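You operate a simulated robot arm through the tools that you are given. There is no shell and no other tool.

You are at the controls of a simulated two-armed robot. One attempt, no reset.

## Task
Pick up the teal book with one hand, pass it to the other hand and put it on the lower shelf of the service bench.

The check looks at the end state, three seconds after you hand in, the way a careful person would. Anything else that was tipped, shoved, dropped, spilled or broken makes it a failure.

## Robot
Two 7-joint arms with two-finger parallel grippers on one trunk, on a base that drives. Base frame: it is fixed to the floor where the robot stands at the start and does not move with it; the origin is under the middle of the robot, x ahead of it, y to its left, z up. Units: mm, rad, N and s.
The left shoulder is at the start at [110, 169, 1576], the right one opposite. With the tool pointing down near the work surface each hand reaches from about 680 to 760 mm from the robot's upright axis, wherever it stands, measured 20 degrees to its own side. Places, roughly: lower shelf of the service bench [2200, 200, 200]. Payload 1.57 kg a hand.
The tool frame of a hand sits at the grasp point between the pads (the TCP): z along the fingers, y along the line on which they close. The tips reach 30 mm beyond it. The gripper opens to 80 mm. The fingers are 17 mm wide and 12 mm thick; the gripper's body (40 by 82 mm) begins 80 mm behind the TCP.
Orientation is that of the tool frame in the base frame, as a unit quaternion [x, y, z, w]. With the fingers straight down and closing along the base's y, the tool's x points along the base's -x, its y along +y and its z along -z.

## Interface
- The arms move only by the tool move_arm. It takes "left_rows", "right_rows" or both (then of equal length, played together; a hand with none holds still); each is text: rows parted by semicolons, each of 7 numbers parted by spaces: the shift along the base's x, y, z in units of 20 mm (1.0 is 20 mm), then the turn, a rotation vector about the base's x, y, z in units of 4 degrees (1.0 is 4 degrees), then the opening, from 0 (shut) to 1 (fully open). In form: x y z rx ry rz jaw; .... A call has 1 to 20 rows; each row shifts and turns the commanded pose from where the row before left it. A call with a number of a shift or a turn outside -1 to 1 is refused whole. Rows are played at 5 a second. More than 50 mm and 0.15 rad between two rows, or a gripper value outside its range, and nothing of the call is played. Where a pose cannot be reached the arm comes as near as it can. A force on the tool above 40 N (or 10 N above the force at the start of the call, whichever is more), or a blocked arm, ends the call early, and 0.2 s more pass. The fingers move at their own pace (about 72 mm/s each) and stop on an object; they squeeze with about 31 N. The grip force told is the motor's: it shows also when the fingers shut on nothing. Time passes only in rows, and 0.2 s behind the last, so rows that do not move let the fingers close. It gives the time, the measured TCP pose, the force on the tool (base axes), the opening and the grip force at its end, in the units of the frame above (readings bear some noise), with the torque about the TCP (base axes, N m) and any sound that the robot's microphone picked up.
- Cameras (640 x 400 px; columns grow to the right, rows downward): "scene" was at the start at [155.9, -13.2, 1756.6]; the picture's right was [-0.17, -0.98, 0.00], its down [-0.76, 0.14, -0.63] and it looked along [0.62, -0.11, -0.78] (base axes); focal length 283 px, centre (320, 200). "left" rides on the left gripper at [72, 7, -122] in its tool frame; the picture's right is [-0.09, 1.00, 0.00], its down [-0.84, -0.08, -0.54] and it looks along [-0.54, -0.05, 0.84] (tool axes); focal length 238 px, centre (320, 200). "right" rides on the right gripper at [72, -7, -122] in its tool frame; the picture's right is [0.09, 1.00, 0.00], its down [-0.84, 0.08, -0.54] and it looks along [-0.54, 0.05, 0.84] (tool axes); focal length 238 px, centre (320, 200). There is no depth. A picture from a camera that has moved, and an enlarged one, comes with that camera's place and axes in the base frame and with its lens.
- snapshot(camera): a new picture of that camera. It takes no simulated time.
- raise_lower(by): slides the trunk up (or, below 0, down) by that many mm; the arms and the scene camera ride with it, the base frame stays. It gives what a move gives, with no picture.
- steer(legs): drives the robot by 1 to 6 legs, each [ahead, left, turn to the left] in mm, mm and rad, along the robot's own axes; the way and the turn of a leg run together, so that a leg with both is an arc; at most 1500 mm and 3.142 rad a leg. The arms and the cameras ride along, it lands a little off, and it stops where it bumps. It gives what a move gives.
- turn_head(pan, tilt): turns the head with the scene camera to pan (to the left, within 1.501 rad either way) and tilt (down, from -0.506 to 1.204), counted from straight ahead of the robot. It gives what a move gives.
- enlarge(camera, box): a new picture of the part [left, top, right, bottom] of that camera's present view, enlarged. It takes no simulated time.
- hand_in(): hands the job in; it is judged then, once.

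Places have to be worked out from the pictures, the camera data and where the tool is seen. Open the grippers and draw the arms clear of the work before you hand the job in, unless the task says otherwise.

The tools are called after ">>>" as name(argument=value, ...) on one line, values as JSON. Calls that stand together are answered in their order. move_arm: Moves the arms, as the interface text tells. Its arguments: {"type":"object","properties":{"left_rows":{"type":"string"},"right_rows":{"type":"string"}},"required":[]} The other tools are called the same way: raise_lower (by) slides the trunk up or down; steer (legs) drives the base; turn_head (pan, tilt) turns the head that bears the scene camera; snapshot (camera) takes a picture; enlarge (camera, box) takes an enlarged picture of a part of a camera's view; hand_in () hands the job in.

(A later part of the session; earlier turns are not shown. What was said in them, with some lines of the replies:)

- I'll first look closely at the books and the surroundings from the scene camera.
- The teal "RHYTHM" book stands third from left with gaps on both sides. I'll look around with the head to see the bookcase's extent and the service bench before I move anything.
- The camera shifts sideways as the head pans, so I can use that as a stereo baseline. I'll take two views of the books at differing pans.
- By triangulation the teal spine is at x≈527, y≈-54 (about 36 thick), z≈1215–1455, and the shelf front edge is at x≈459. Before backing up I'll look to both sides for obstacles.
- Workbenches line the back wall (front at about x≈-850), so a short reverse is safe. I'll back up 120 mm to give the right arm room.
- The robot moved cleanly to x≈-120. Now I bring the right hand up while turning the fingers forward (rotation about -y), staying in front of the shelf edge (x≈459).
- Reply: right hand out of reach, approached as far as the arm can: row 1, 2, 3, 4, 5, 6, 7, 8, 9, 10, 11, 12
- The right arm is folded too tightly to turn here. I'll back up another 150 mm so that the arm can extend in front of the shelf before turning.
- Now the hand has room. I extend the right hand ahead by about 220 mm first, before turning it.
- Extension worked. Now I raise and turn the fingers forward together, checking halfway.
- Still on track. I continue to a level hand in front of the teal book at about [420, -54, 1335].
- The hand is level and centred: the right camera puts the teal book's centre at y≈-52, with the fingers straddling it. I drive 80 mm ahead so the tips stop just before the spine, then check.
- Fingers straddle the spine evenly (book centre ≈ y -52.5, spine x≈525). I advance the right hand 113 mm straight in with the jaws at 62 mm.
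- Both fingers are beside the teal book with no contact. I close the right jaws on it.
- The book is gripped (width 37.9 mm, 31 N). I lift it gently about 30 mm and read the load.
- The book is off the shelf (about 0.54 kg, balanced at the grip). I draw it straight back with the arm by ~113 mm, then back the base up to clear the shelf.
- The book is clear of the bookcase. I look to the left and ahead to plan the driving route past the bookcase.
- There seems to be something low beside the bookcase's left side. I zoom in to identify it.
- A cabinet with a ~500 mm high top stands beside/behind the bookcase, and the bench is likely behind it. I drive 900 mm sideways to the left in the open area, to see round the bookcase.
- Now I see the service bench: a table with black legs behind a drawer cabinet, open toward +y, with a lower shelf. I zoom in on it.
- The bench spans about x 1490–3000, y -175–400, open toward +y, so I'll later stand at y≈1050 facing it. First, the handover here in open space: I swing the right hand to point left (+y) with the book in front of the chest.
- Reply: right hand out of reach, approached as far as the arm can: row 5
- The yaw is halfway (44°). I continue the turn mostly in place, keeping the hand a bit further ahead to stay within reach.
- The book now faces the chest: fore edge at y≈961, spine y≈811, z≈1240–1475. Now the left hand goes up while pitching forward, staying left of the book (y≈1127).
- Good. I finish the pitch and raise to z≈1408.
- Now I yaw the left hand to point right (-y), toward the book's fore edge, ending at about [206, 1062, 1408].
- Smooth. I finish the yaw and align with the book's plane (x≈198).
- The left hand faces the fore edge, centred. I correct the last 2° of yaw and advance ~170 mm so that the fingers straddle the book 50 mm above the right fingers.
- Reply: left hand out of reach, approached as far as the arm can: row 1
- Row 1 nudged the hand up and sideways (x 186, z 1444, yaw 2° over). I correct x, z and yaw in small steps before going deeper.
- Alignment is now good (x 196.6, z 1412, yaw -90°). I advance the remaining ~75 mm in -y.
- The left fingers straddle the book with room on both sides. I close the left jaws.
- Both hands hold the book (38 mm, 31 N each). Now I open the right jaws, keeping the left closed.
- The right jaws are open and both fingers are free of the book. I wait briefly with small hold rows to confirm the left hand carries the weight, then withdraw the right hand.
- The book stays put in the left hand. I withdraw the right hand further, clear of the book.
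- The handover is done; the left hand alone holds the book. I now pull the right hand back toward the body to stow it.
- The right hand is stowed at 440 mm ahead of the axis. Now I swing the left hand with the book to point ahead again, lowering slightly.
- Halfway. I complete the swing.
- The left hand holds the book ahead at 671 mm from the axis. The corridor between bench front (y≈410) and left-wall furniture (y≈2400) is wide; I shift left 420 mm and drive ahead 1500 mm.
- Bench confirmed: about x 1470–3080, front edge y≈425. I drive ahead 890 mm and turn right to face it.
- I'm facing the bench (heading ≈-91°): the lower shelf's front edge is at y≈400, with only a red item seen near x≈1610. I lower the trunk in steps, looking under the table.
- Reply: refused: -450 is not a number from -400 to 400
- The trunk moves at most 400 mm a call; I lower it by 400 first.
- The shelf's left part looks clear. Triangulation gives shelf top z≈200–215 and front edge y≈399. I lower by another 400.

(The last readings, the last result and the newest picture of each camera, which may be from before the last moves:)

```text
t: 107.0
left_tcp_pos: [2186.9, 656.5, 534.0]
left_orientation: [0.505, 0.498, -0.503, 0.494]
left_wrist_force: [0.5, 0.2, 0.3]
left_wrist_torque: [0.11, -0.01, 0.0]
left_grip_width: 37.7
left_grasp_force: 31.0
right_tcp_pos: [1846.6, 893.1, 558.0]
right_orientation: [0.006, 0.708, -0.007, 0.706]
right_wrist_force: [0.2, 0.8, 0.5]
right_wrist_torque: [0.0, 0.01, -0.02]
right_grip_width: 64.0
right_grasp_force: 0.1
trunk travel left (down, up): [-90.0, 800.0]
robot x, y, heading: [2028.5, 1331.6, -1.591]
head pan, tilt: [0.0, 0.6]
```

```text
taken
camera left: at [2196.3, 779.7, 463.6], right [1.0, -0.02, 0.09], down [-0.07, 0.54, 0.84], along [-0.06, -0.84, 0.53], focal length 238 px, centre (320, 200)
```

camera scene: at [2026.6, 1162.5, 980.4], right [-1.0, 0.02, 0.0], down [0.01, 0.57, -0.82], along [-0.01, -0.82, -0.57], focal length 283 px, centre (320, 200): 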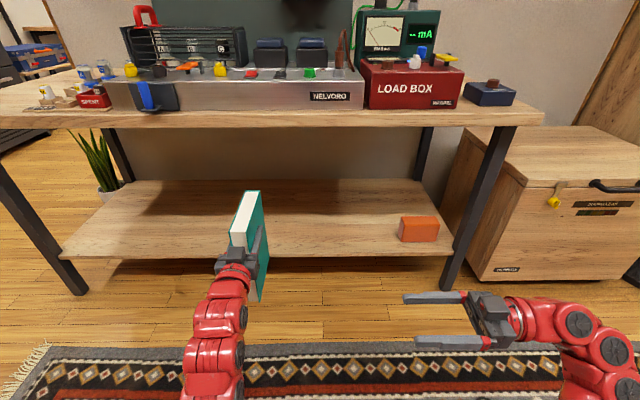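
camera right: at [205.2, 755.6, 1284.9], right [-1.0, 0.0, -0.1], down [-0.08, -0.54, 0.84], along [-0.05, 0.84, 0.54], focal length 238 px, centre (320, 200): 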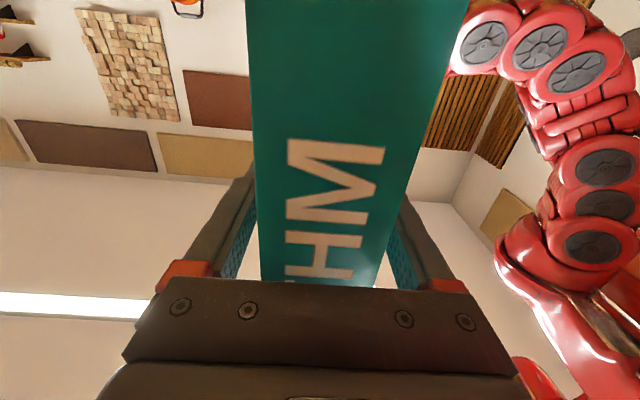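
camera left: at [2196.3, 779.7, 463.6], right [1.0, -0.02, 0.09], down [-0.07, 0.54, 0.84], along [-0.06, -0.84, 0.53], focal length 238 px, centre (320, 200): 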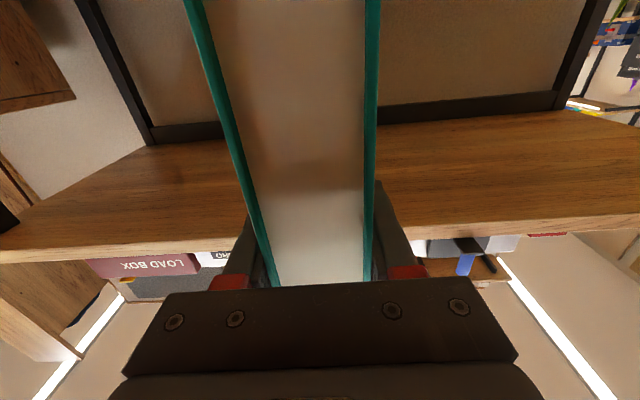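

The shelf is clear except for an orange block far right. I zoom in on the front edge near the book to measure it more exactly.

>>> enlarge(camera="scene", box=[60, 160, 300, 310])

>>> enlarge(camera="scene", box=[240, 100, 480, 270])

```text
2.67 times, centred on (180, 235) of scene
camera zoom: at [2026.6, 1162.5, 980.4], right [-1.0, 0.02, 0.0], down [0.01, 0.57, -0.82], along [-0.01, -0.82, -0.57], focal length 754 px, centre (693, 107)
```

zoom: 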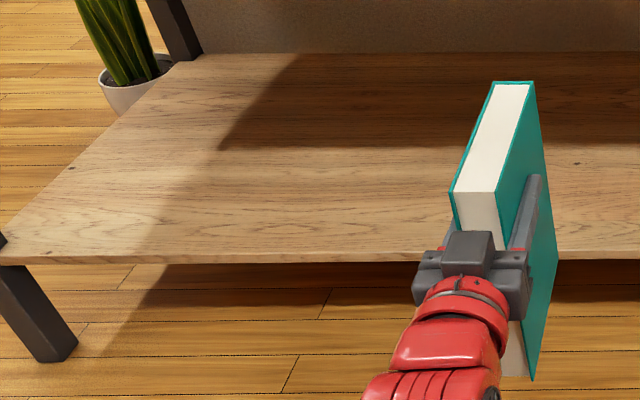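

```text
2.35 times, centred on (360, 185) of scene
camera zoom: at [2026.6, 1162.5, 980.4], right [-1.0, 0.02, 0.0], down [0.01, 0.57, -0.82], along [-0.01, -0.82, -0.57], focal length 666 px, centre (226, 235)
```

zoom: 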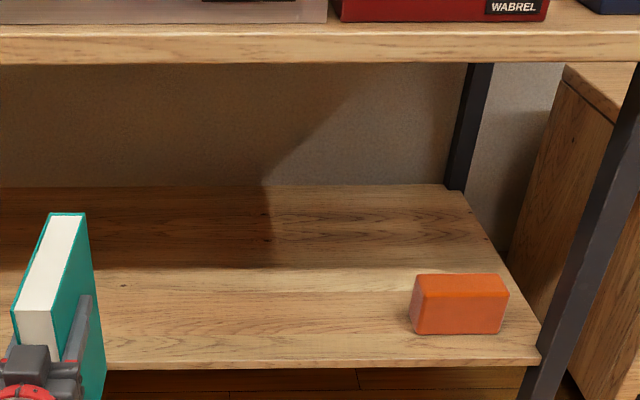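

Book bottom is ~171 mm below the left TCP, and it is level; shelf top z≈200, front y≈400, depth to y≈-174. I lower the trunk the last 90 mm and then the left hand by 50 mm while still outside the bench.

>>> raise_lower(by=-90)

>>> move_arm(left_rows="0 0 -0.5 0 0 0 0;0 0 -0.5 0 0 0 0;0 0 -0.5 0 0 0 0;0 0 -0.5 0 0 0 0;0 0 -0.3 0 0 0 0")

>>> snapshot(camera="scene")

```text
t: 108.3
left_tcp_pos: [2192.1, 655.0, 465.9]
left_orientation: [-0.499, -0.498, 0.508, -0.495]
left_wrist_force: [0.7, 0.0, 0.7]
left_wrist_torque: [0.1, -0.01, 0.04]
left_grip_width: 38.2
left_grasp_force: 30.6
right_tcp_pos: [1851.3, 892.3, 486.1]
right_orientation: [0.006, 0.713, -0.006, 0.701]
right_wrist_force: [0.2, -1.2, -1.3]
right_wrist_torque: [0.02, -0.03, 0.0]
right_grip_width: 64.1
right_grasp_force: 0.0
trunk travel left (down, up): [0.0, 890.0]
robot x, y, heading: [2027.5, 1329.5, -1.586]
head pan, tilt: [0.0, 0.6]
```

```text
t: 109.7
left_tcp_pos: [2186.2, 647.8, 490.2]
left_orientation: [-0.466, -0.466, 0.543, -0.52]
left_wrist_force: [0.4, 0.0, -0.2]
left_wrist_torque: [0.14, -0.03, 0.01]
left_grip_width: 38.0
left_grasp_force: 30.8
right_tcp_pos: [1850.1, 897.2, 487.2]
right_orientation: [0.002, 0.712, -0.011, 0.703]
right_wrist_force: [0.1, -0.9, 0.3]
right_wrist_torque: [0.03, 0.04, 0.01]
right_grip_width: 63.7
right_grasp_force: 0.2
trunk travel left (down, up): [0.0, 890.0]
robot x, y, heading: [2024.8, 1330.3, -1.589]
head pan, tilt: [0.0, 0.6]
stopped in row 5 (left hand): the arm was blocked; the commanded pose is now the measured one
```

```text
taken
camera scene: at [2034.3, 1170.6, 906.4], right [-1.0, 0.02, 0.01], down [0.0, 0.56, -0.83], along [-0.02, -0.83, -0.56], focal length 283 px, centre (320, 200)
```

scene: 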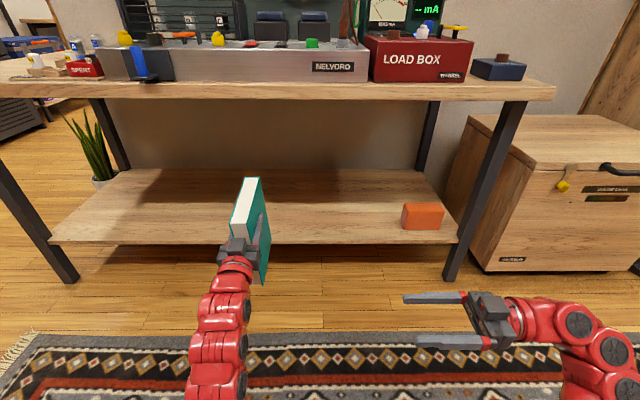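

The trunk only went down ~69 mm and the arm got blocked: an elbow is likely touching the floor or base. I raise the trunk again to free it.

>>> raise_lower(by=150)

>>> snapshot(camera="scene")

>>> snapshot(camera="left")

>>> snapshot(camera="right")

```text
t: 111.4
left_tcp_pos: [2183.6, 644.6, 614.9]
left_orientation: [-0.474, -0.468, 0.536, -0.518]
left_wrist_force: [0.5, -0.9, -0.2]
left_wrist_torque: [0.1, -0.01, 0.0]
left_grip_width: 37.9
left_grasp_force: 31.1
right_tcp_pos: [1847.5, 893.9, 617.5]
right_orientation: [0.005, 0.708, -0.008, 0.706]
right_wrist_force: [0.3, -0.6, 0.5]
right_wrist_torque: [0.01, -0.02, -0.02]
right_grip_width: 64.0
right_grasp_force: 0.0
trunk travel left (down, up): [-150.0, 740.0]
robot x, y, heading: [2030.1, 1333.5, -1.59]
head pan, tilt: [0.0, 0.6]
```

```text
taken
camera scene: at [2026.1, 1163.2, 1040.3], right [-1.0, 0.02, 0.0], down [0.01, 0.57, -0.82], along [-0.01, -0.82, -0.57], focal length 283 px, centre (320, 200)
```

scene: 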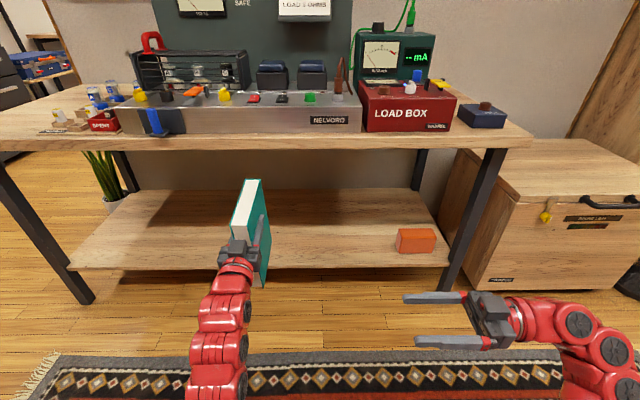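

```text
taken
camera left: at [2191.8, 757.8, 530.9], right [1.0, -0.01, 0.08], down [-0.05, 0.63, 0.77], along [-0.06, -0.77, 0.63], focal length 238 px, centre (320, 200)
```

left: 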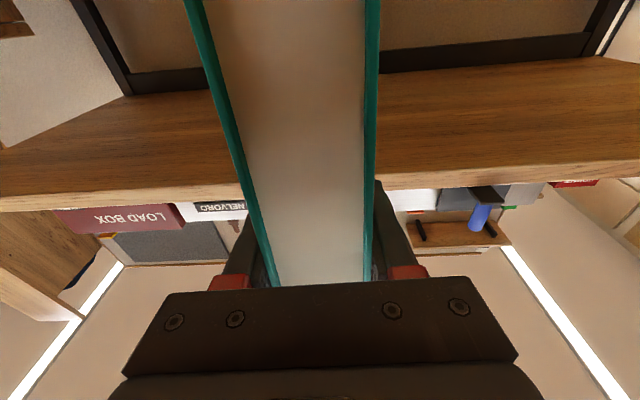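

```text
taken
camera right: at [1725.3, 889.0, 544.9], right [0.02, 1.0, -0.1], down [-0.54, 0.09, 0.84], along [0.84, 0.04, 0.54], focal length 238 px, centre (320, 200)
```

right: 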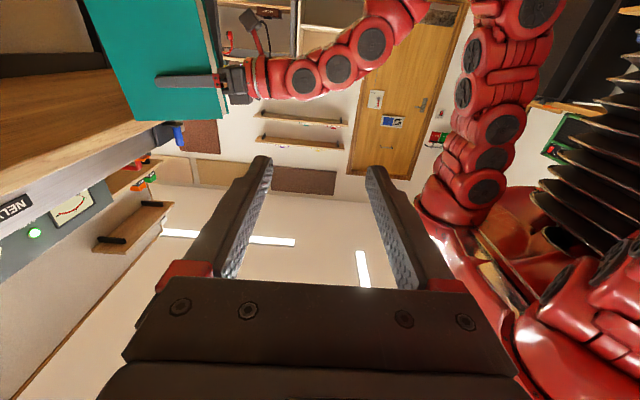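

The elbows hang low and must have touched the robot's own base. With the trunk now 60 mm above the last good height, I level the hand (it pitched up ~6.5°) and lower it with the arm instead.

>>> move_arm(left_rows="0 0 -0.3 0.4 0 0 0;0 0 -0.4 0.4 0 0 0;0 0 -0.5 0.4 0 0 0;0 0 -0.5 0.42 0 0 0;0 0 -0.6 0 0 0 0;0 0 -0.6 0 0 0 0")

>>> snapshot(camera="right")

```text
t: 112.8
left_tcp_pos: [2183.1, 644.9, 557.9]
left_orientation: [-0.502, -0.498, 0.509, -0.491]
left_wrist_force: [0.1, -0.1, -0.1]
left_wrist_torque: [0.1, 0.0, 0.01]
left_grip_width: 38.2
left_grasp_force: 31.0
right_tcp_pos: [1846.3, 892.6, 617.5]
right_orientation: [0.005, 0.708, -0.007, 0.706]
right_wrist_force: [0.4, -0.5, 0.1]
right_wrist_torque: [0.01, -0.01, -0.02]
right_grip_width: 63.8
right_grasp_force: 0.0
trunk travel left (down, up): [-150.0, 740.0]
robot x, y, heading: [2027.8, 1332.4, -1.593]
head pan, tilt: [0.0, 0.6]
```

```text
taken
camera right: at [1725.2, 889.0, 545.0], right [0.02, 1.0, -0.1], down [-0.54, 0.09, 0.84], along [0.84, 0.04, 0.54], focal length 238 px, centre (320, 200)
```

right: 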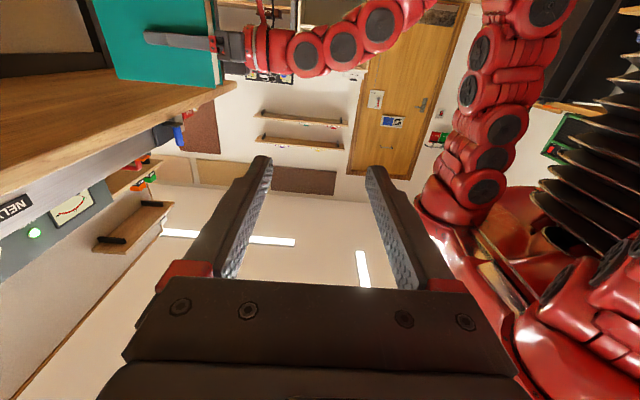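

The hand is level again and moves freely. I lower it further to z≈398, still outside the bench.

>>> move_arm(left_rows="0 0 -0.8 0 0 0 0;0 0 -0.8 0 0 0 0;0 0 -0.8 0 0 0 0;0 0 -0.8 0 0 0 0;0 0 -0.8 0 0 0 0;0 0 -0.8 0 0 0 0;0 0 -0.8 0 0 0 0;0 0 -0.8 0 0 0 0;0 0 -0.8 0 0 0 0;0 0 -0.8 0 0 0 0")

>>> snapshot(camera="right")

>>> snapshot(camera="scene")

```text
t: 115.0
left_tcp_pos: [2183.0, 645.0, 398.8]
left_orientation: [-0.503, -0.497, 0.51, -0.49]
left_wrist_force: [1.3, 1.0, -0.5]
left_wrist_torque: [0.15, 0.03, -0.01]
left_grip_width: 37.8
left_grasp_force: 31.4
right_tcp_pos: [1845.9, 893.6, 617.6]
right_orientation: [0.005, 0.708, -0.007, 0.706]
right_wrist_force: [0.5, 0.5, -0.5]
right_wrist_torque: [0.02, 0.02, 0.02]
right_grip_width: 64.0
right_grasp_force: 0.1
trunk travel left (down, up): [-150.0, 740.0]
robot x, y, heading: [2029.7, 1328.0, -1.587]
head pan, tilt: [0.0, 0.6]
```

```text
taken
camera right: at [1725.3, 889.0, 545.0], right [0.02, 1.0, -0.1], down [-0.54, 0.09, 0.84], along [0.84, 0.04, 0.54], focal length 238 px, centre (320, 200)
```

right: 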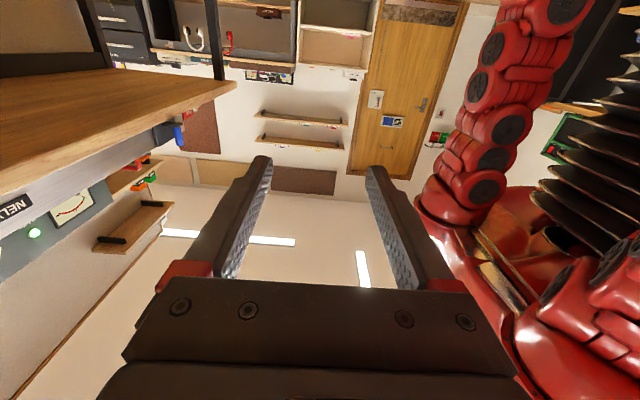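

```text
taken
camera scene: at [2026.1, 1163.3, 1040.4], right [-1.0, 0.02, 0.0], down [0.01, 0.57, -0.82], along [-0.01, -0.82, -0.57], focal length 283 px, centre (320, 200)
```

scene: 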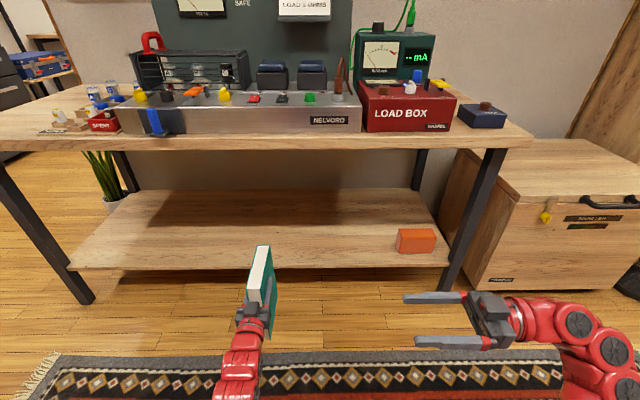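

Left TCP is at z≈399, so the book's bottom is ≈228, about 28 mm above the shelf. I drive ahead 200 mm and check the clearance to the shelf edge.

>>> steer(legs=[[180, 0, 0]])

>>> turn_head(pan=0.25, tilt=0.9)

>>> snapshot(camera="scene")

>>> snapshot(camera="right")

```text
t: 116.5
left_tcp_pos: [2179.8, 464.2, 397.8]
left_orientation: [-0.502, -0.497, 0.51, -0.491]
left_wrist_force: [1.0, 0.7, 0.1]
left_wrist_torque: [0.08, 0.01, 0.02]
left_grip_width: 37.7
left_grasp_force: 30.8
right_tcp_pos: [1842.2, 712.2, 617.7]
right_orientation: [0.004, 0.709, -0.008, 0.706]
right_wrist_force: [-0.1, 0.0, -0.5]
right_wrist_torque: [0.01, 0.0, 0.02]
right_grip_width: 64.0
right_grasp_force: 0.1
trunk travel left (down, up): [-150.0, 740.0]
robot x, y, heading: [2024.0, 1148.5, -1.586]
head pan, tilt: [0.0, 0.6]
```

```text
t: 117.3
left_tcp_pos: [2179.2, 462.1, 397.9]
left_orientation: [-0.502, -0.497, 0.509, -0.491]
left_wrist_force: [0.6, -0.6, -0.4]
left_wrist_torque: [0.11, 0.02, -0.02]
left_grip_width: 38.0
left_grasp_force: 30.9
right_tcp_pos: [1843.6, 711.7, 617.6]
right_orientation: [0.004, 0.709, -0.008, 0.706]
right_wrist_force: [0.0, -0.1, 1.0]
right_wrist_torque: [0.03, 0.0, 0.0]
right_grip_width: 64.0
right_grasp_force: 0.2
trunk travel left (down, up): [-150.0, 740.0]
robot x, y, heading: [2027.7, 1145.5, -1.582]
head pan, tilt: [0.25, 0.901]
```

```text
taken
camera scene: at [2041.9, 996.4, 1015.7], right [-0.97, -0.23, 0.0], down [-0.18, 0.76, -0.62], along [0.14, -0.6, -0.78], focal length 283 px, centre (320, 200)
```

scene: 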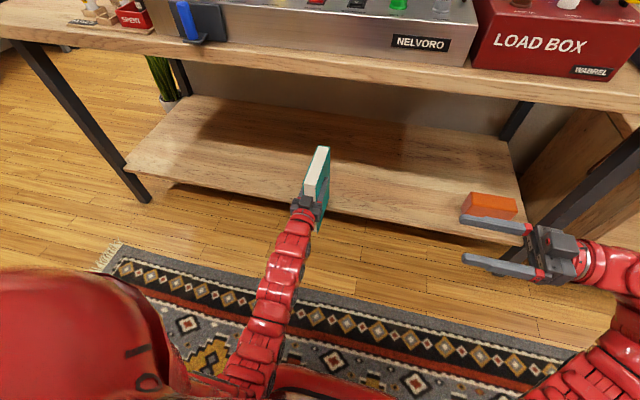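

```text
taken
camera right: at [1722.0, 707.5, 545.0], right [0.02, 1.0, -0.1], down [-0.54, 0.09, 0.84], along [0.84, 0.04, 0.54], focal length 238 px, centre (320, 200)
```

right: 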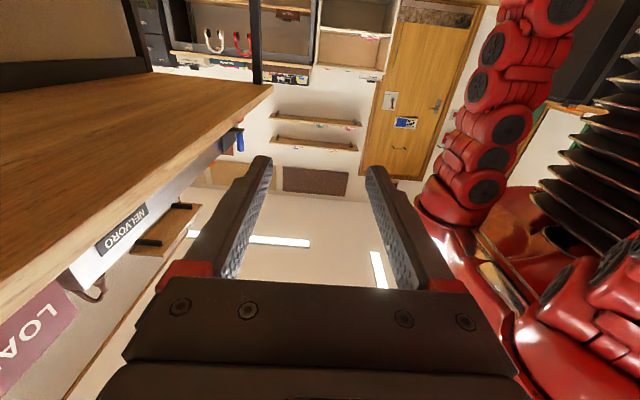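

The spine should now be ~28 mm over the shelf. I zoom in to check the clearance below the book.

>>> enlarge(camera="scene", box=[250, 120, 400, 260])

>>> snapshot(camera="left")

```text
2.86 times, centred on (325, 190) of scene
camera zoom: at [2041.9, 996.4, 1015.7], right [-0.97, -0.23, 0.0], down [-0.18, 0.76, -0.62], along [0.14, -0.6, -0.78], focal length 808 px, centre (306, 229)
```

zoom: 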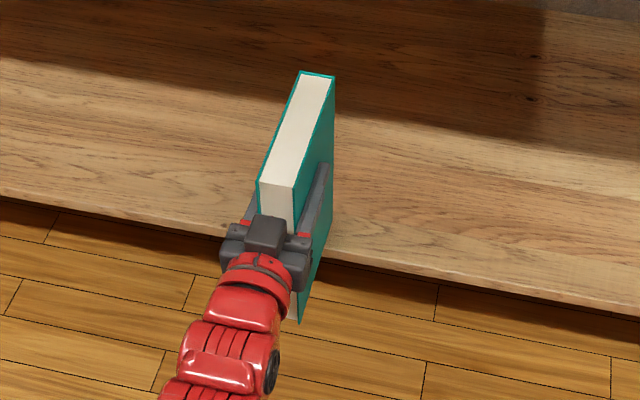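

```text
taken
camera left: at [2188.6, 585.0, 326.1], right [1.0, -0.02, 0.08], down [-0.05, 0.54, 0.84], along [-0.06, -0.84, 0.54], focal length 238 px, centre (320, 200)
```

left: 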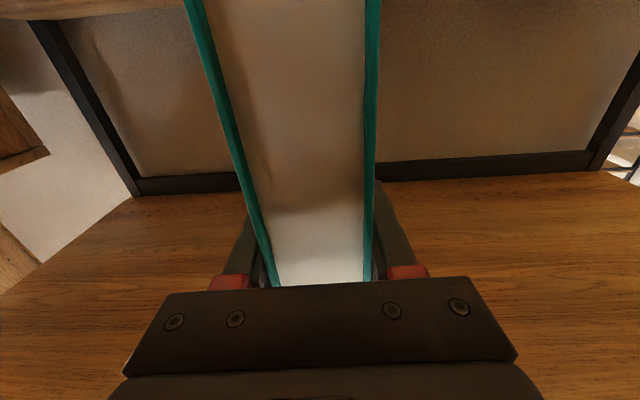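

Clear, with nothing touched. I drive ahead another 120 mm.

>>> steer(legs=[[120, 0, 0]])

>>> snapshot(camera="scene")

>>> snapshot(camera="right")

```text
t: 118.6
left_tcp_pos: [2177.8, 341.7, 398.1]
left_orientation: [-0.503, -0.497, 0.509, -0.491]
left_wrist_force: [-0.4, -0.4, 0.2]
left_wrist_torque: [0.13, -0.02, 0.02]
left_grip_width: 37.7
left_grasp_force: 31.2
right_tcp_pos: [1842.1, 591.0, 617.1]
right_orientation: [0.005, 0.708, -0.008, 0.706]
right_wrist_force: [0.3, 0.1, -0.1]
right_wrist_torque: [0.03, 0.04, 0.01]
right_grip_width: 63.9
right_grasp_force: 0.1
trunk travel left (down, up): [-150.0, 740.0]
robot x, y, heading: [2023.5, 1031.0, -1.586]
head pan, tilt: [0.25, 0.901]
```

```text
taken
camera scene: at [2040.1, 875.7, 1015.6], right [-0.97, -0.23, 0.0], down [-0.18, 0.76, -0.62], along [0.14, -0.6, -0.78], focal length 283 px, centre (320, 200)
```

scene: 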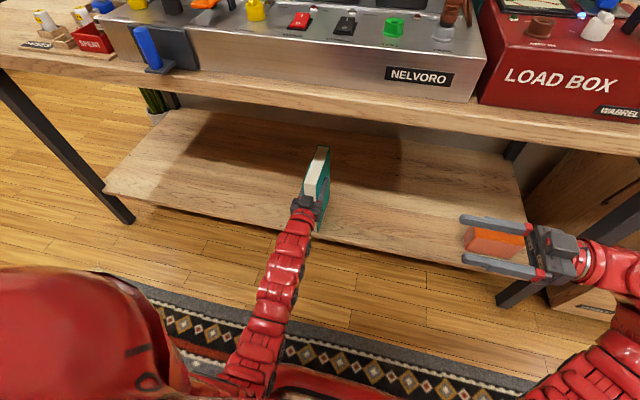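

```text
taken
camera right: at [1720.3, 586.6, 544.9], right [0.02, 1.0, -0.1], down [-0.54, 0.09, 0.84], along [0.84, 0.04, 0.54], focal length 238 px, centre (320, 200)
```

right: 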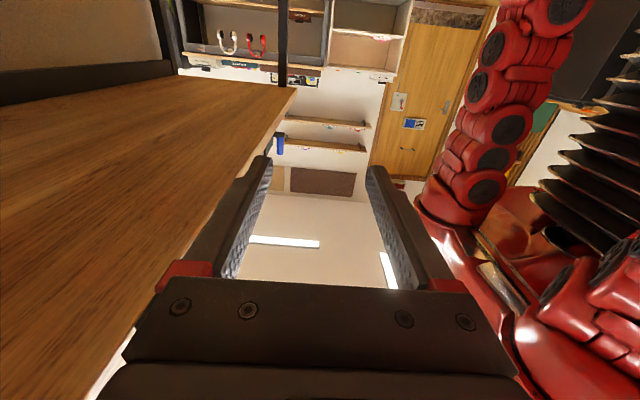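

The book is over the shelf, its near edge still flush with the front. I extend the arm ~70 mm further in.

>>> move_arm(left_rows="0 -0.5 0 0 0 0 0;0 -0.5 0 0 0 0 0;0 -0.5 0 0 0 0 0;0 -0.5 0 0 0 0 0;0 -0.5 0 0 0 0 0;0 -0.5 0 0 0 0 0;0 -0.5 0 0 0 0 0")

>>> snapshot(camera="scene")

>>> enlarge(camera="scene", box=[240, 120, 400, 260])

```text
t: 120.2
left_tcp_pos: [2178.5, 271.2, 397.6]
left_orientation: [-0.503, -0.497, 0.509, -0.491]
left_wrist_force: [0.2, 0.3, -0.3]
left_wrist_torque: [0.12, -0.02, 0.0]
left_grip_width: 37.7
left_grasp_force: 30.6
right_tcp_pos: [1842.1, 590.0, 617.2]
right_orientation: [0.006, 0.708, -0.008, 0.706]
right_wrist_force: [-1.4, -0.9, 0.4]
right_wrist_torque: [-0.01, -0.03, -0.01]
right_grip_width: 63.9
right_grasp_force: 0.0
trunk travel left (down, up): [-150.0, 740.0]
robot x, y, heading: [2021.1, 1030.1, -1.587]
head pan, tilt: [0.25, 0.901]
```

```text
taken
camera scene: at [2040.1, 875.7, 1015.6], right [-0.97, -0.23, 0.0], down [-0.18, 0.76, -0.62], along [0.14, -0.6, -0.78], focal length 283 px, centre (320, 200)
```

scene: 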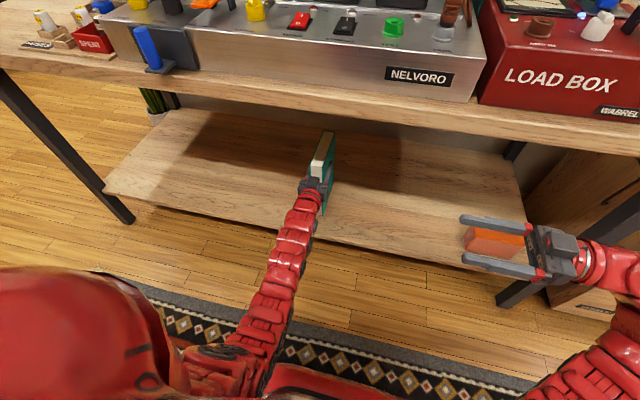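

```text
2.86 times, centred on (320, 190) of scene
camera zoom: at [2040.1, 875.7, 1015.6], right [-0.97, -0.23, 0.0], down [-0.18, 0.76, -0.62], along [0.14, -0.6, -0.78], focal length 808 px, centre (320, 229)
```

zoom: 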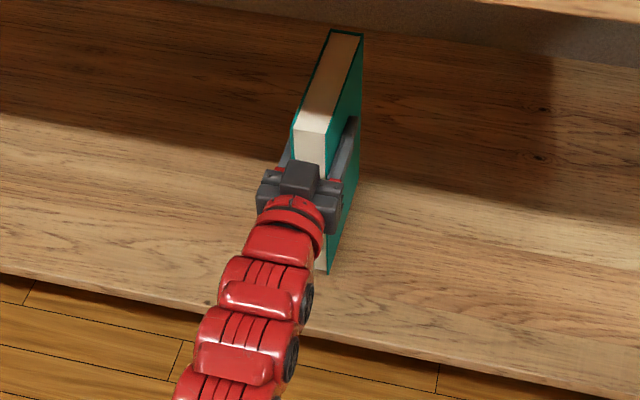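

The book stands fully over the shelf (near edge ~65 mm inside). I lower it gently; expected contact at TCP z≈371.

>>> move_arm(left_rows="0 0 -0.25 0 0 0 0;0 0 -0.25 0 0 0 0;0 0 -0.25 0 0 0 0;0 0 -0.25 0 0 0 0")

>>> move_arm(left_rows="0 0 -0.1 0 0 0 0;0 0 -0.1 0 0 0 0")

```text
t: 121.2
left_tcp_pos: [2176.3, 272.8, 384.6]
left_orientation: [-0.501, -0.494, 0.512, -0.493]
left_wrist_force: [-1.9, -3.3, 25.7]
left_wrist_torque: [-0.1, -0.13, -0.08]
left_grip_width: 37.9
left_grasp_force: 31.1
right_tcp_pos: [1842.1, 592.2, 618.1]
right_orientation: [0.005, 0.708, -0.009, 0.706]
right_wrist_force: [-0.8, 0.4, 0.8]
right_wrist_torque: [-0.02, 0.01, 0.03]
right_grip_width: 64.1
right_grasp_force: 0.0
trunk travel left (down, up): [-150.0, 740.0]
robot x, y, heading: [2024.7, 1028.7, -1.588]
head pan, tilt: [0.25, 0.901]
```

```text
t: 121.8
left_tcp_pos: [2177.7, 273.8, 377.3]
left_orientation: [-0.501, -0.496, 0.51, -0.492]
left_wrist_force: [-3.5, -2.6, 25.3]
left_wrist_torque: [0.6, 0.02, 0.0]
left_grip_width: 37.8
left_grasp_force: 31.0
right_tcp_pos: [1841.1, 593.2, 618.4]
right_orientation: [0.004, 0.708, -0.009, 0.706]
right_wrist_force: [-0.3, 0.0, 0.6]
right_wrist_torque: [0.01, 0.01, -0.03]
right_grip_width: 64.2
right_grasp_force: 0.1
trunk travel left (down, up): [-150.0, 740.0]
robot x, y, heading: [2025.4, 1027.9, -1.584]
head pan, tilt: [0.25, 0.901]
```

Contact: the shelf pushes up with ~25 N, so the book's bottom is on the shelf. I ease up a few mm to relieve the force and look.

>>> move_arm(left_rows="0 0 0.1 0 0 0 0;0 0 0.05 0 0 0 0")

>>> enlarge(camera="scene", box=[240, 120, 400, 260])

>>> snapshot(camera="left")

```text
t: 122.4
left_tcp_pos: [2177.6, 272.2, 377.7]
left_orientation: [-0.503, -0.497, 0.509, -0.49]
left_wrist_force: [-4.5, -0.9, 10.6]
left_wrist_torque: [-0.71, 0.26, -0.13]
left_grip_width: 37.8
left_grasp_force: 30.7
right_tcp_pos: [1841.3, 590.4, 617.5]
right_orientation: [0.005, 0.708, -0.008, 0.706]
right_wrist_force: [0.5, -0.4, 0.0]
right_wrist_torque: [0.04, -0.04, 0.0]
right_grip_width: 63.9
right_grasp_force: 0.1
trunk travel left (down, up): [-150.0, 740.0]
robot x, y, heading: [2025.8, 1030.6, -1.585]
head pan, tilt: [0.25, 0.901]
```

```text
2.86 times, centred on (320, 190) of scene
camera zoom: at [2039.7, 877.5, 1015.8], right [-0.97, -0.23, 0.0], down [-0.18, 0.76, -0.62], along [0.14, -0.61, -0.78], focal length 808 px, centre (320, 229)
```

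zoom: 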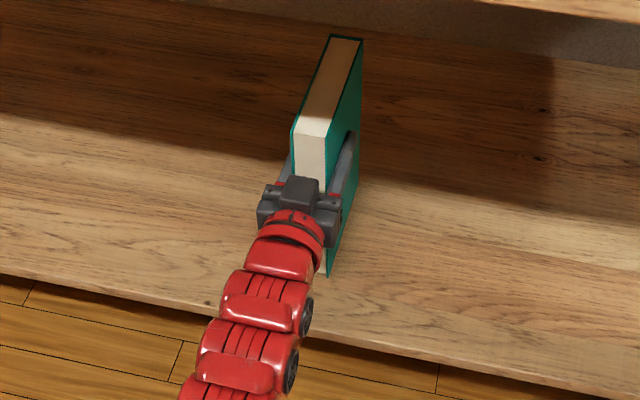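

```text
taken
camera left: at [2187.1, 395.1, 305.2], right [1.0, -0.02, 0.08], down [-0.05, 0.54, 0.84], along [-0.06, -0.84, 0.54], focal length 238 px, centre (320, 200)
```

left: 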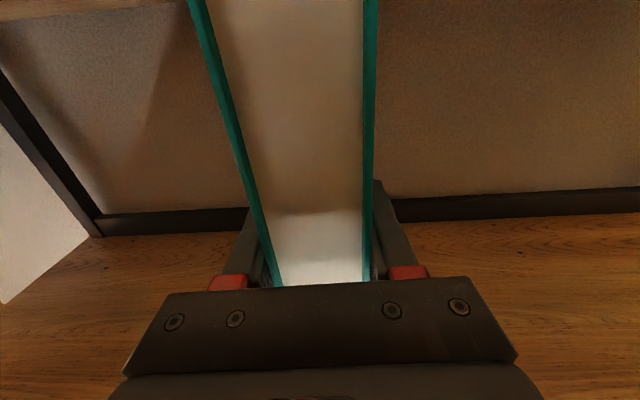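

The upward force is down to ~10 N. I ease up another 2 mm to nearly unload it before releasing.

>>> move_arm(left_rows="0 0 0.06 0 0 0 0;0 0 0.04 0 0 0 0;0 0 0 0 0 0 0")

```text
t: 123.2
left_tcp_pos: [2178.4, 273.9, 376.9]
left_orientation: [-0.503, -0.498, 0.508, -0.49]
left_wrist_force: [0.4, 1.3, -3.9]
left_wrist_torque: [-0.03, 0.05, -0.04]
left_grip_width: 38.1
left_grasp_force: 30.7
right_tcp_pos: [1841.7, 591.5, 617.0]
right_orientation: [0.005, 0.708, -0.007, 0.706]
right_wrist_force: [0.0, 0.2, 0.3]
right_wrist_torque: [-0.01, 0.01, -0.02]
right_grip_width: 64.1
right_grasp_force: 0.1
trunk travel left (down, up): [-150.0, 740.0]
robot x, y, heading: [2020.6, 1030.7, -1.587]
head pan, tilt: [0.25, 0.901]
```

Now the hand carries most of the weight again, i.e. the bottom is just at the surface. I lower under 1 mm to seat it, then read.

>>> move_arm(left_rows="0 0 -0.04 0 0 0 0;0 0 0 0 0 0 0")

```text
t: 123.8
left_tcp_pos: [2178.2, 270.9, 376.8]
left_orientation: [-0.502, -0.498, 0.509, -0.491]
left_wrist_force: [-0.5, 0.4, -6.0]
left_wrist_torque: [0.12, -0.01, -0.02]
left_grip_width: 37.7
left_grasp_force: 31.2
right_tcp_pos: [1841.8, 590.5, 616.8]
right_orientation: [0.004, 0.708, -0.007, 0.706]
right_wrist_force: [0.6, 0.4, -0.1]
right_wrist_torque: [0.0, 0.02, 0.01]
right_grip_width: 64.0
right_grasp_force: 0.0
trunk travel left (down, up): [-150.0, 740.0]
robot x, y, heading: [2027.8, 1030.2, -1.587]
head pan, tilt: [0.25, 0.901]
```

It reads the full weight, so the book hovers within ~1–2 mm of the shelf. I lower in 1 mm steps until the shelf takes the weight.

>>> move_arm(left_rows="0 0 -0.05 0 0 0 0;0 0 0 0 0 0 0")

>>> move_arm(left_rows="0 0 -0.05 0 0 0 0;0 0 0 0 0 0 0")

```text
t: 124.4
left_tcp_pos: [2178.4, 272.5, 377.6]
left_orientation: [-0.502, -0.498, 0.509, -0.491]
left_wrist_force: [1.3, 1.6, -4.0]
left_wrist_torque: [0.35, -0.08, 0.01]
left_grip_width: 38.1
left_grasp_force: 30.9
right_tcp_pos: [1842.1, 591.4, 617.7]
right_orientation: [0.004, 0.708, -0.007, 0.706]
right_wrist_force: [0.6, 0.5, -1.1]
right_wrist_torque: [-0.01, 0.02, 0.0]
right_grip_width: 64.0
right_grasp_force: 0.0
trunk travel left (down, up): [-150.0, 740.0]
robot x, y, heading: [2021.9, 1028.0, -1.591]
head pan, tilt: [0.25, 0.901]
```

```text
t: 125.0
left_tcp_pos: [2177.7, 271.4, 377.9]
left_orientation: [-0.503, -0.495, 0.511, -0.49]
left_wrist_force: [0.2, 2.2, 2.3]
left_wrist_torque: [0.82, -0.02, 0.04]
left_grip_width: 37.9
left_grasp_force: 30.9
right_tcp_pos: [1841.9, 590.8, 618.1]
right_orientation: [0.005, 0.708, -0.008, 0.706]
right_wrist_force: [-0.6, -0.1, 0.4]
right_wrist_torque: [0.04, 0.02, 0.01]
right_grip_width: 64.1
right_grasp_force: 0.1
trunk travel left (down, up): [-150.0, 740.0]
robot x, y, heading: [2023.5, 1029.0, -1.584]
head pan, tilt: [0.25, 0.901]
```

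The shelf now carries the book (force ≈ +2 N). I open the left jaws slowly.

>>> move_arm(left_rows="0 0 0 0 0 0 0.5;0 0 0 0 0 0 0.55;0 0 0 0 0 0 0.7;0 0 0 0 0 0 0.9;0 0 0 0 0 0 0.9")

>>> enlarge(camera="scene", box=[240, 120, 400, 260])

>>> snapshot(camera="left")

```text
t: 126.2
left_tcp_pos: [2177.8, 272.4, 376.6]
left_orientation: [-0.502, -0.497, 0.51, -0.491]
left_wrist_force: [0.5, 0.3, -0.2]
left_wrist_torque: [-0.03, -0.01, -0.02]
left_grip_width: 71.9
left_grasp_force: 0.0
right_tcp_pos: [1841.0, 591.5, 617.0]
right_orientation: [0.006, 0.708, -0.009, 0.706]
right_wrist_force: [0.7, 0.5, -0.5]
right_wrist_torque: [0.0, 0.04, 0.03]
right_grip_width: 63.7
right_grasp_force: 0.1
trunk travel left (down, up): [-150.0, 740.0]
robot x, y, heading: [2023.4, 1032.5, -1.586]
head pan, tilt: [0.25, 0.901]
```

```text
2.86 times, centred on (320, 190) of scene
camera zoom: at [2040.0, 876.3, 1015.7], right [-0.97, -0.23, 0.0], down [-0.18, 0.76, -0.62], along [0.14, -0.6, -0.78], focal length 808 px, centre (320, 229)
```

zoom: 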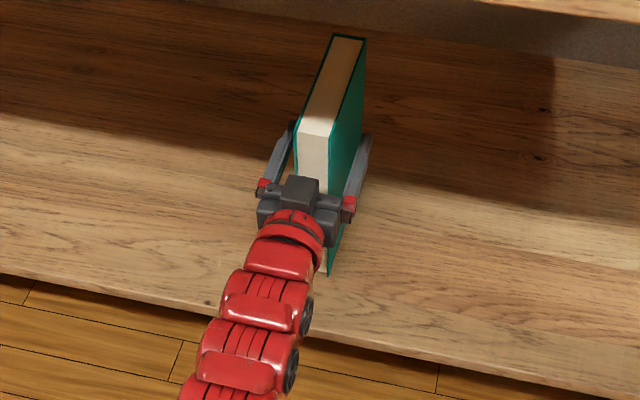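

```text
taken
camera left: at [2187.2, 394.2, 304.6], right [1.0, -0.02, 0.08], down [-0.05, 0.54, 0.84], along [-0.06, -0.84, 0.54], focal length 238 px, centre (320, 200)
```

left: 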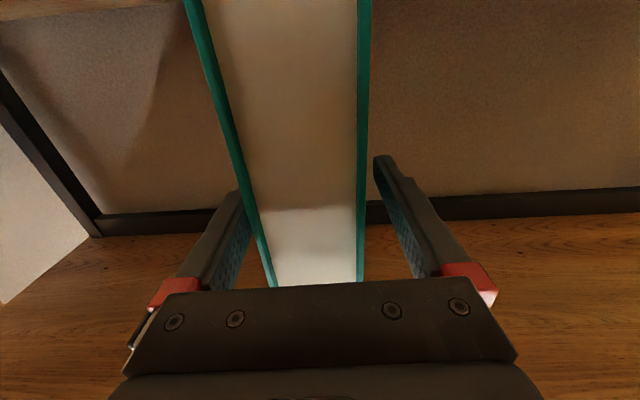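

The book stands free between the open fingers. I withdraw the hand straight back (+y), first with the arm.

>>> move_arm(left_rows="0.01 0.4 0 0 0 0 0.9;0.01 0.5 0 0 0 0 0.9;0.01 0.5 0 0 0 0 0.9;0.01 0.5 0 0 0 0 0.9;0.01 0.5 0 0 0 0 0.9;0.01 0.5 0 0 0 0 0.9;0.01 0.5 0 0 0 0 0.9")

>>> enlarge(camera="scene", box=[240, 120, 400, 260])

>>> snapshot(camera="left")

```text
t: 127.8
left_tcp_pos: [2179.5, 342.0, 375.7]
left_orientation: [-0.502, -0.497, 0.509, -0.491]
left_wrist_force: [-0.2, 0.0, 0.9]
left_wrist_torque: [0.01, 0.01, -0.01]
left_grip_width: 72.2
left_grasp_force: 0.3
right_tcp_pos: [1841.4, 591.1, 616.7]
right_orientation: [0.005, 0.708, -0.008, 0.706]
right_wrist_force: [0.0, -0.1, 0.2]
right_wrist_torque: [-0.01, -0.01, -0.01]
right_grip_width: 64.1
right_grasp_force: 0.0
trunk travel left (down, up): [-150.0, 740.0]
robot x, y, heading: [2025.0, 1029.0, -1.585]
head pan, tilt: [0.25, 0.901]
```

```text
2.86 times, centred on (320, 190) of scene
camera zoom: at [2040.0, 876.3, 1015.7], right [-0.97, -0.23, 0.0], down [-0.18, 0.76, -0.62], along [0.14, -0.6, -0.78], focal length 808 px, centre (320, 229)
```

zoom: 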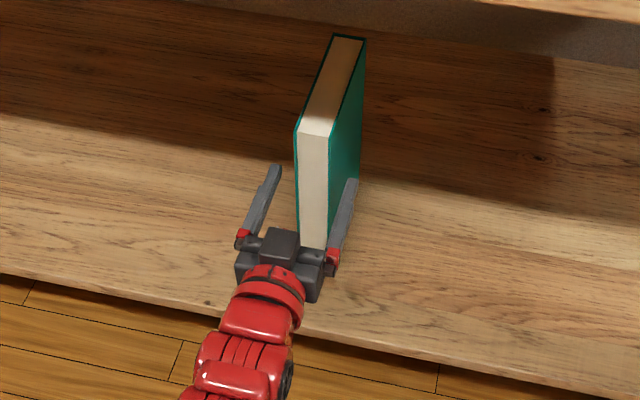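

```text
taken
camera left: at [2189.0, 463.2, 304.0], right [1.0, -0.02, 0.08], down [-0.05, 0.54, 0.84], along [-0.06, -0.84, 0.54], focal length 238 px, centre (320, 200)
```

left: 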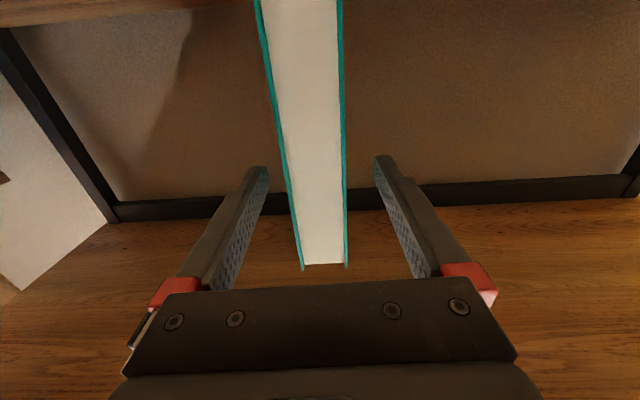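

The hand clears evenly and the book stands still. I back the base away 350 mm.

>>> steer(legs=[[-350, 0, 0]])

>>> turn_head(pan=0.0, tilt=0.6)

>>> snapshot(camera="scene")

>>> enlarge(camera="scene", box=[160, 130, 360, 290])

```text
t: 130.0
left_tcp_pos: [2187.1, 690.5, 376.0]
left_orientation: [-0.501, -0.499, 0.508, -0.492]
left_wrist_force: [-0.8, -0.1, -0.7]
left_wrist_torque: [-0.02, 0.0, 0.02]
left_grip_width: 72.1
left_grasp_force: 0.1
right_tcp_pos: [1847.6, 938.8, 617.8]
right_orientation: [0.003, 0.708, -0.006, 0.706]
right_wrist_force: [-0.3, 0.2, 0.5]
right_wrist_torque: [0.02, 0.01, -0.01]
right_grip_width: 63.9
right_grasp_force: 0.1
trunk travel left (down, up): [-150.0, 740.0]
robot x, y, heading: [2025.7, 1375.1, -1.58]
head pan, tilt: [0.25, 0.901]
```

```text
t: 130.8
left_tcp_pos: [2186.8, 690.1, 375.8]
left_orientation: [-0.501, -0.499, 0.509, -0.492]
left_wrist_force: [0.8, -0.6, -0.5]
left_wrist_torque: [-0.01, 0.02, 0.02]
left_grip_width: 72.2
left_grasp_force: 0.1
right_tcp_pos: [1847.5, 937.8, 617.7]
right_orientation: [0.004, 0.708, -0.007, 0.706]
right_wrist_force: [0.4, 0.4, -0.2]
right_wrist_torque: [0.02, 0.01, 0.04]
right_grip_width: 63.8
right_grasp_force: 0.1
trunk travel left (down, up): [-150.0, 740.0]
robot x, y, heading: [2032.2, 1380.7, -1.585]
head pan, tilt: [0.0, 0.6]
```

```text
taken
camera scene: at [2026.6, 1210.2, 1040.5], right [-1.0, 0.01, 0.0], down [0.01, 0.57, -0.82], along [-0.01, -0.82, -0.57], focal length 283 px, centre (320, 200)
```

scene: 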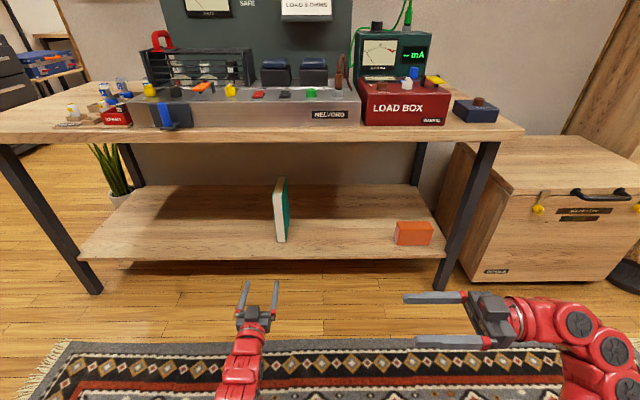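

```text
2.50 times, centred on (260, 210) of scene
camera zoom: at [2026.6, 1210.2, 1040.5], right [-1.0, 0.01, 0.0], down [0.01, 0.57, -0.82], along [-0.01, -0.82, -0.57], focal length 707 px, centre (470, 175)
```

zoom: 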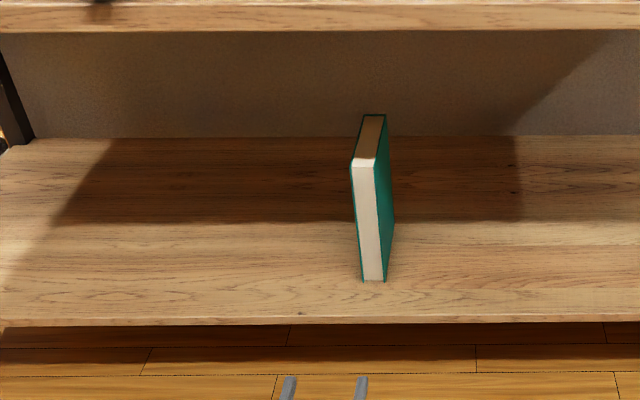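

The book stands upright, fully on the lower shelf, and nothing else is disturbed. I open both grippers fully and take a final look.

>>> move_arm(left_rows="0 0.3 0 0 0 0 1;0 0.3 0 0 0 0 1;0 0 0 0 0 0 1", right_rows="0 0 0 0 0 0 1;0 0 0 0 0 0 1;0 0 0 0 0 0 1")

>>> snapshot(camera="scene")

```text
t: 131.6
left_tcp_pos: [2188.8, 698.6, 376.3]
left_orientation: [-0.502, -0.498, 0.508, -0.492]
left_wrist_force: [-0.1, 0.8, -0.9]
left_wrist_torque: [-0.12, -0.02, 0.03]
left_grip_width: 79.8
left_grasp_force: 0.0
right_tcp_pos: [1849.4, 937.2, 615.8]
right_orientation: [0.006, 0.709, -0.004, 0.705]
right_wrist_force: [0.6, -0.4, -0.3]
right_wrist_torque: [-0.01, 0.01, 0.0]
right_grip_width: 80.0
right_grasp_force: 0.1
trunk travel left (down, up): [-150.0, 740.0]
robot x, y, heading: [2028.3, 1380.3, -1.583]
head pan, tilt: [0.0, 0.6]
```

```text
taken
camera scene: at [2028.3, 1204.3, 1040.2], right [-1.0, 0.01, 0.0], down [0.01, 0.57, -0.82], along [-0.01, -0.82, -0.57], focal length 283 px, centre (320, 200)
```

scene: 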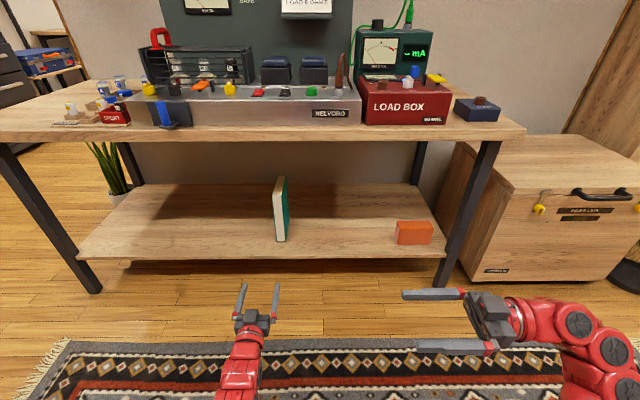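

The camera moved slightly as the left arm drew back, so the elbow is probably touching the base again. I raise the trunk 200 mm to settle into a free posture before handing in.

>>> raise_lower(by=250)

>>> snapshot(camera="scene")

```text
t: 134.2
left_tcp_pos: [2187.2, 701.7, 626.0]
left_orientation: [-0.502, -0.498, 0.509, -0.491]
left_wrist_force: [0.2, 0.7, -0.5]
left_wrist_torque: [0.0, -0.01, -0.01]
left_grip_width: 79.9
left_grasp_force: 0.0
right_tcp_pos: [1848.1, 940.1, 867.9]
right_orientation: [0.003, 0.708, -0.006, 0.706]
right_wrist_force: [0.3, -0.8, -0.5]
right_wrist_torque: [0.02, 0.0, 0.01]
right_grip_width: 80.0
right_grasp_force: 0.1
trunk travel left (down, up): [-400.0, 490.0]
robot x, y, heading: [2027.1, 1381.8, -1.585]
head pan, tilt: [0.0, 0.6]
```

```text
taken
camera scene: at [2026.5, 1210.1, 1290.5], right [-1.0, 0.01, 0.0], down [0.01, 0.57, -0.82], along [-0.01, -0.82, -0.57], focal length 283 px, centre (320, 200)
```

scene: 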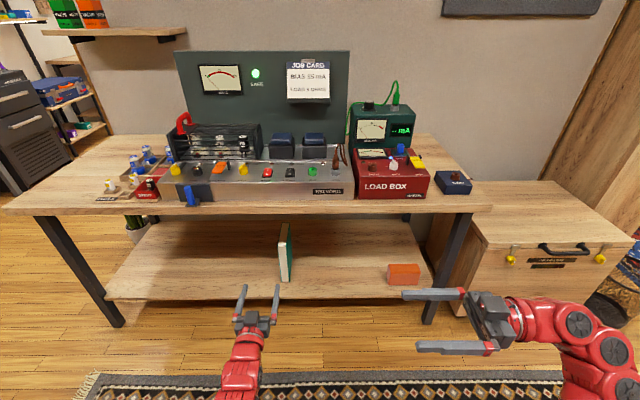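

The teal book stands upright on the lower shelf. Both hands are empty, open and clear of the bench, and everything else is where it was, so I hand in.

>>> hand_in()

```text
The job is handed in.
```

The teal book ("RHYTHM") is standing upright on the lower shelf of the service bench, about 65 mm in from the front edge. The right hand took it off the bookcase. It passed it to the left hand in open floor space, and the left hand set it down.

- **End state:** both grippers are fully open and drawn clear of the bench. In the last picture the book stands free, the orange block and the things on the bench are where they were, and nothing has fallen. I last saw the bookcase from close up after taking the book out; the other books, mugs and plants were undisturbed.
- **Elbow contact:** when I lowered the trunk fully, something blocked the arm. I think an elbow pressed on the robot's own base. I raised the trunk, levelled the hand again and carried on; the book stayed in the grip. Near the end there seemed to be a slighter touch, so I raised the trunk again before handing in.
- **Placing:** the book met the shelf sooner than I expected, with about 25 N of upward force, and slid a few millimetres in the grip. I eased off and reseated it before letting go.
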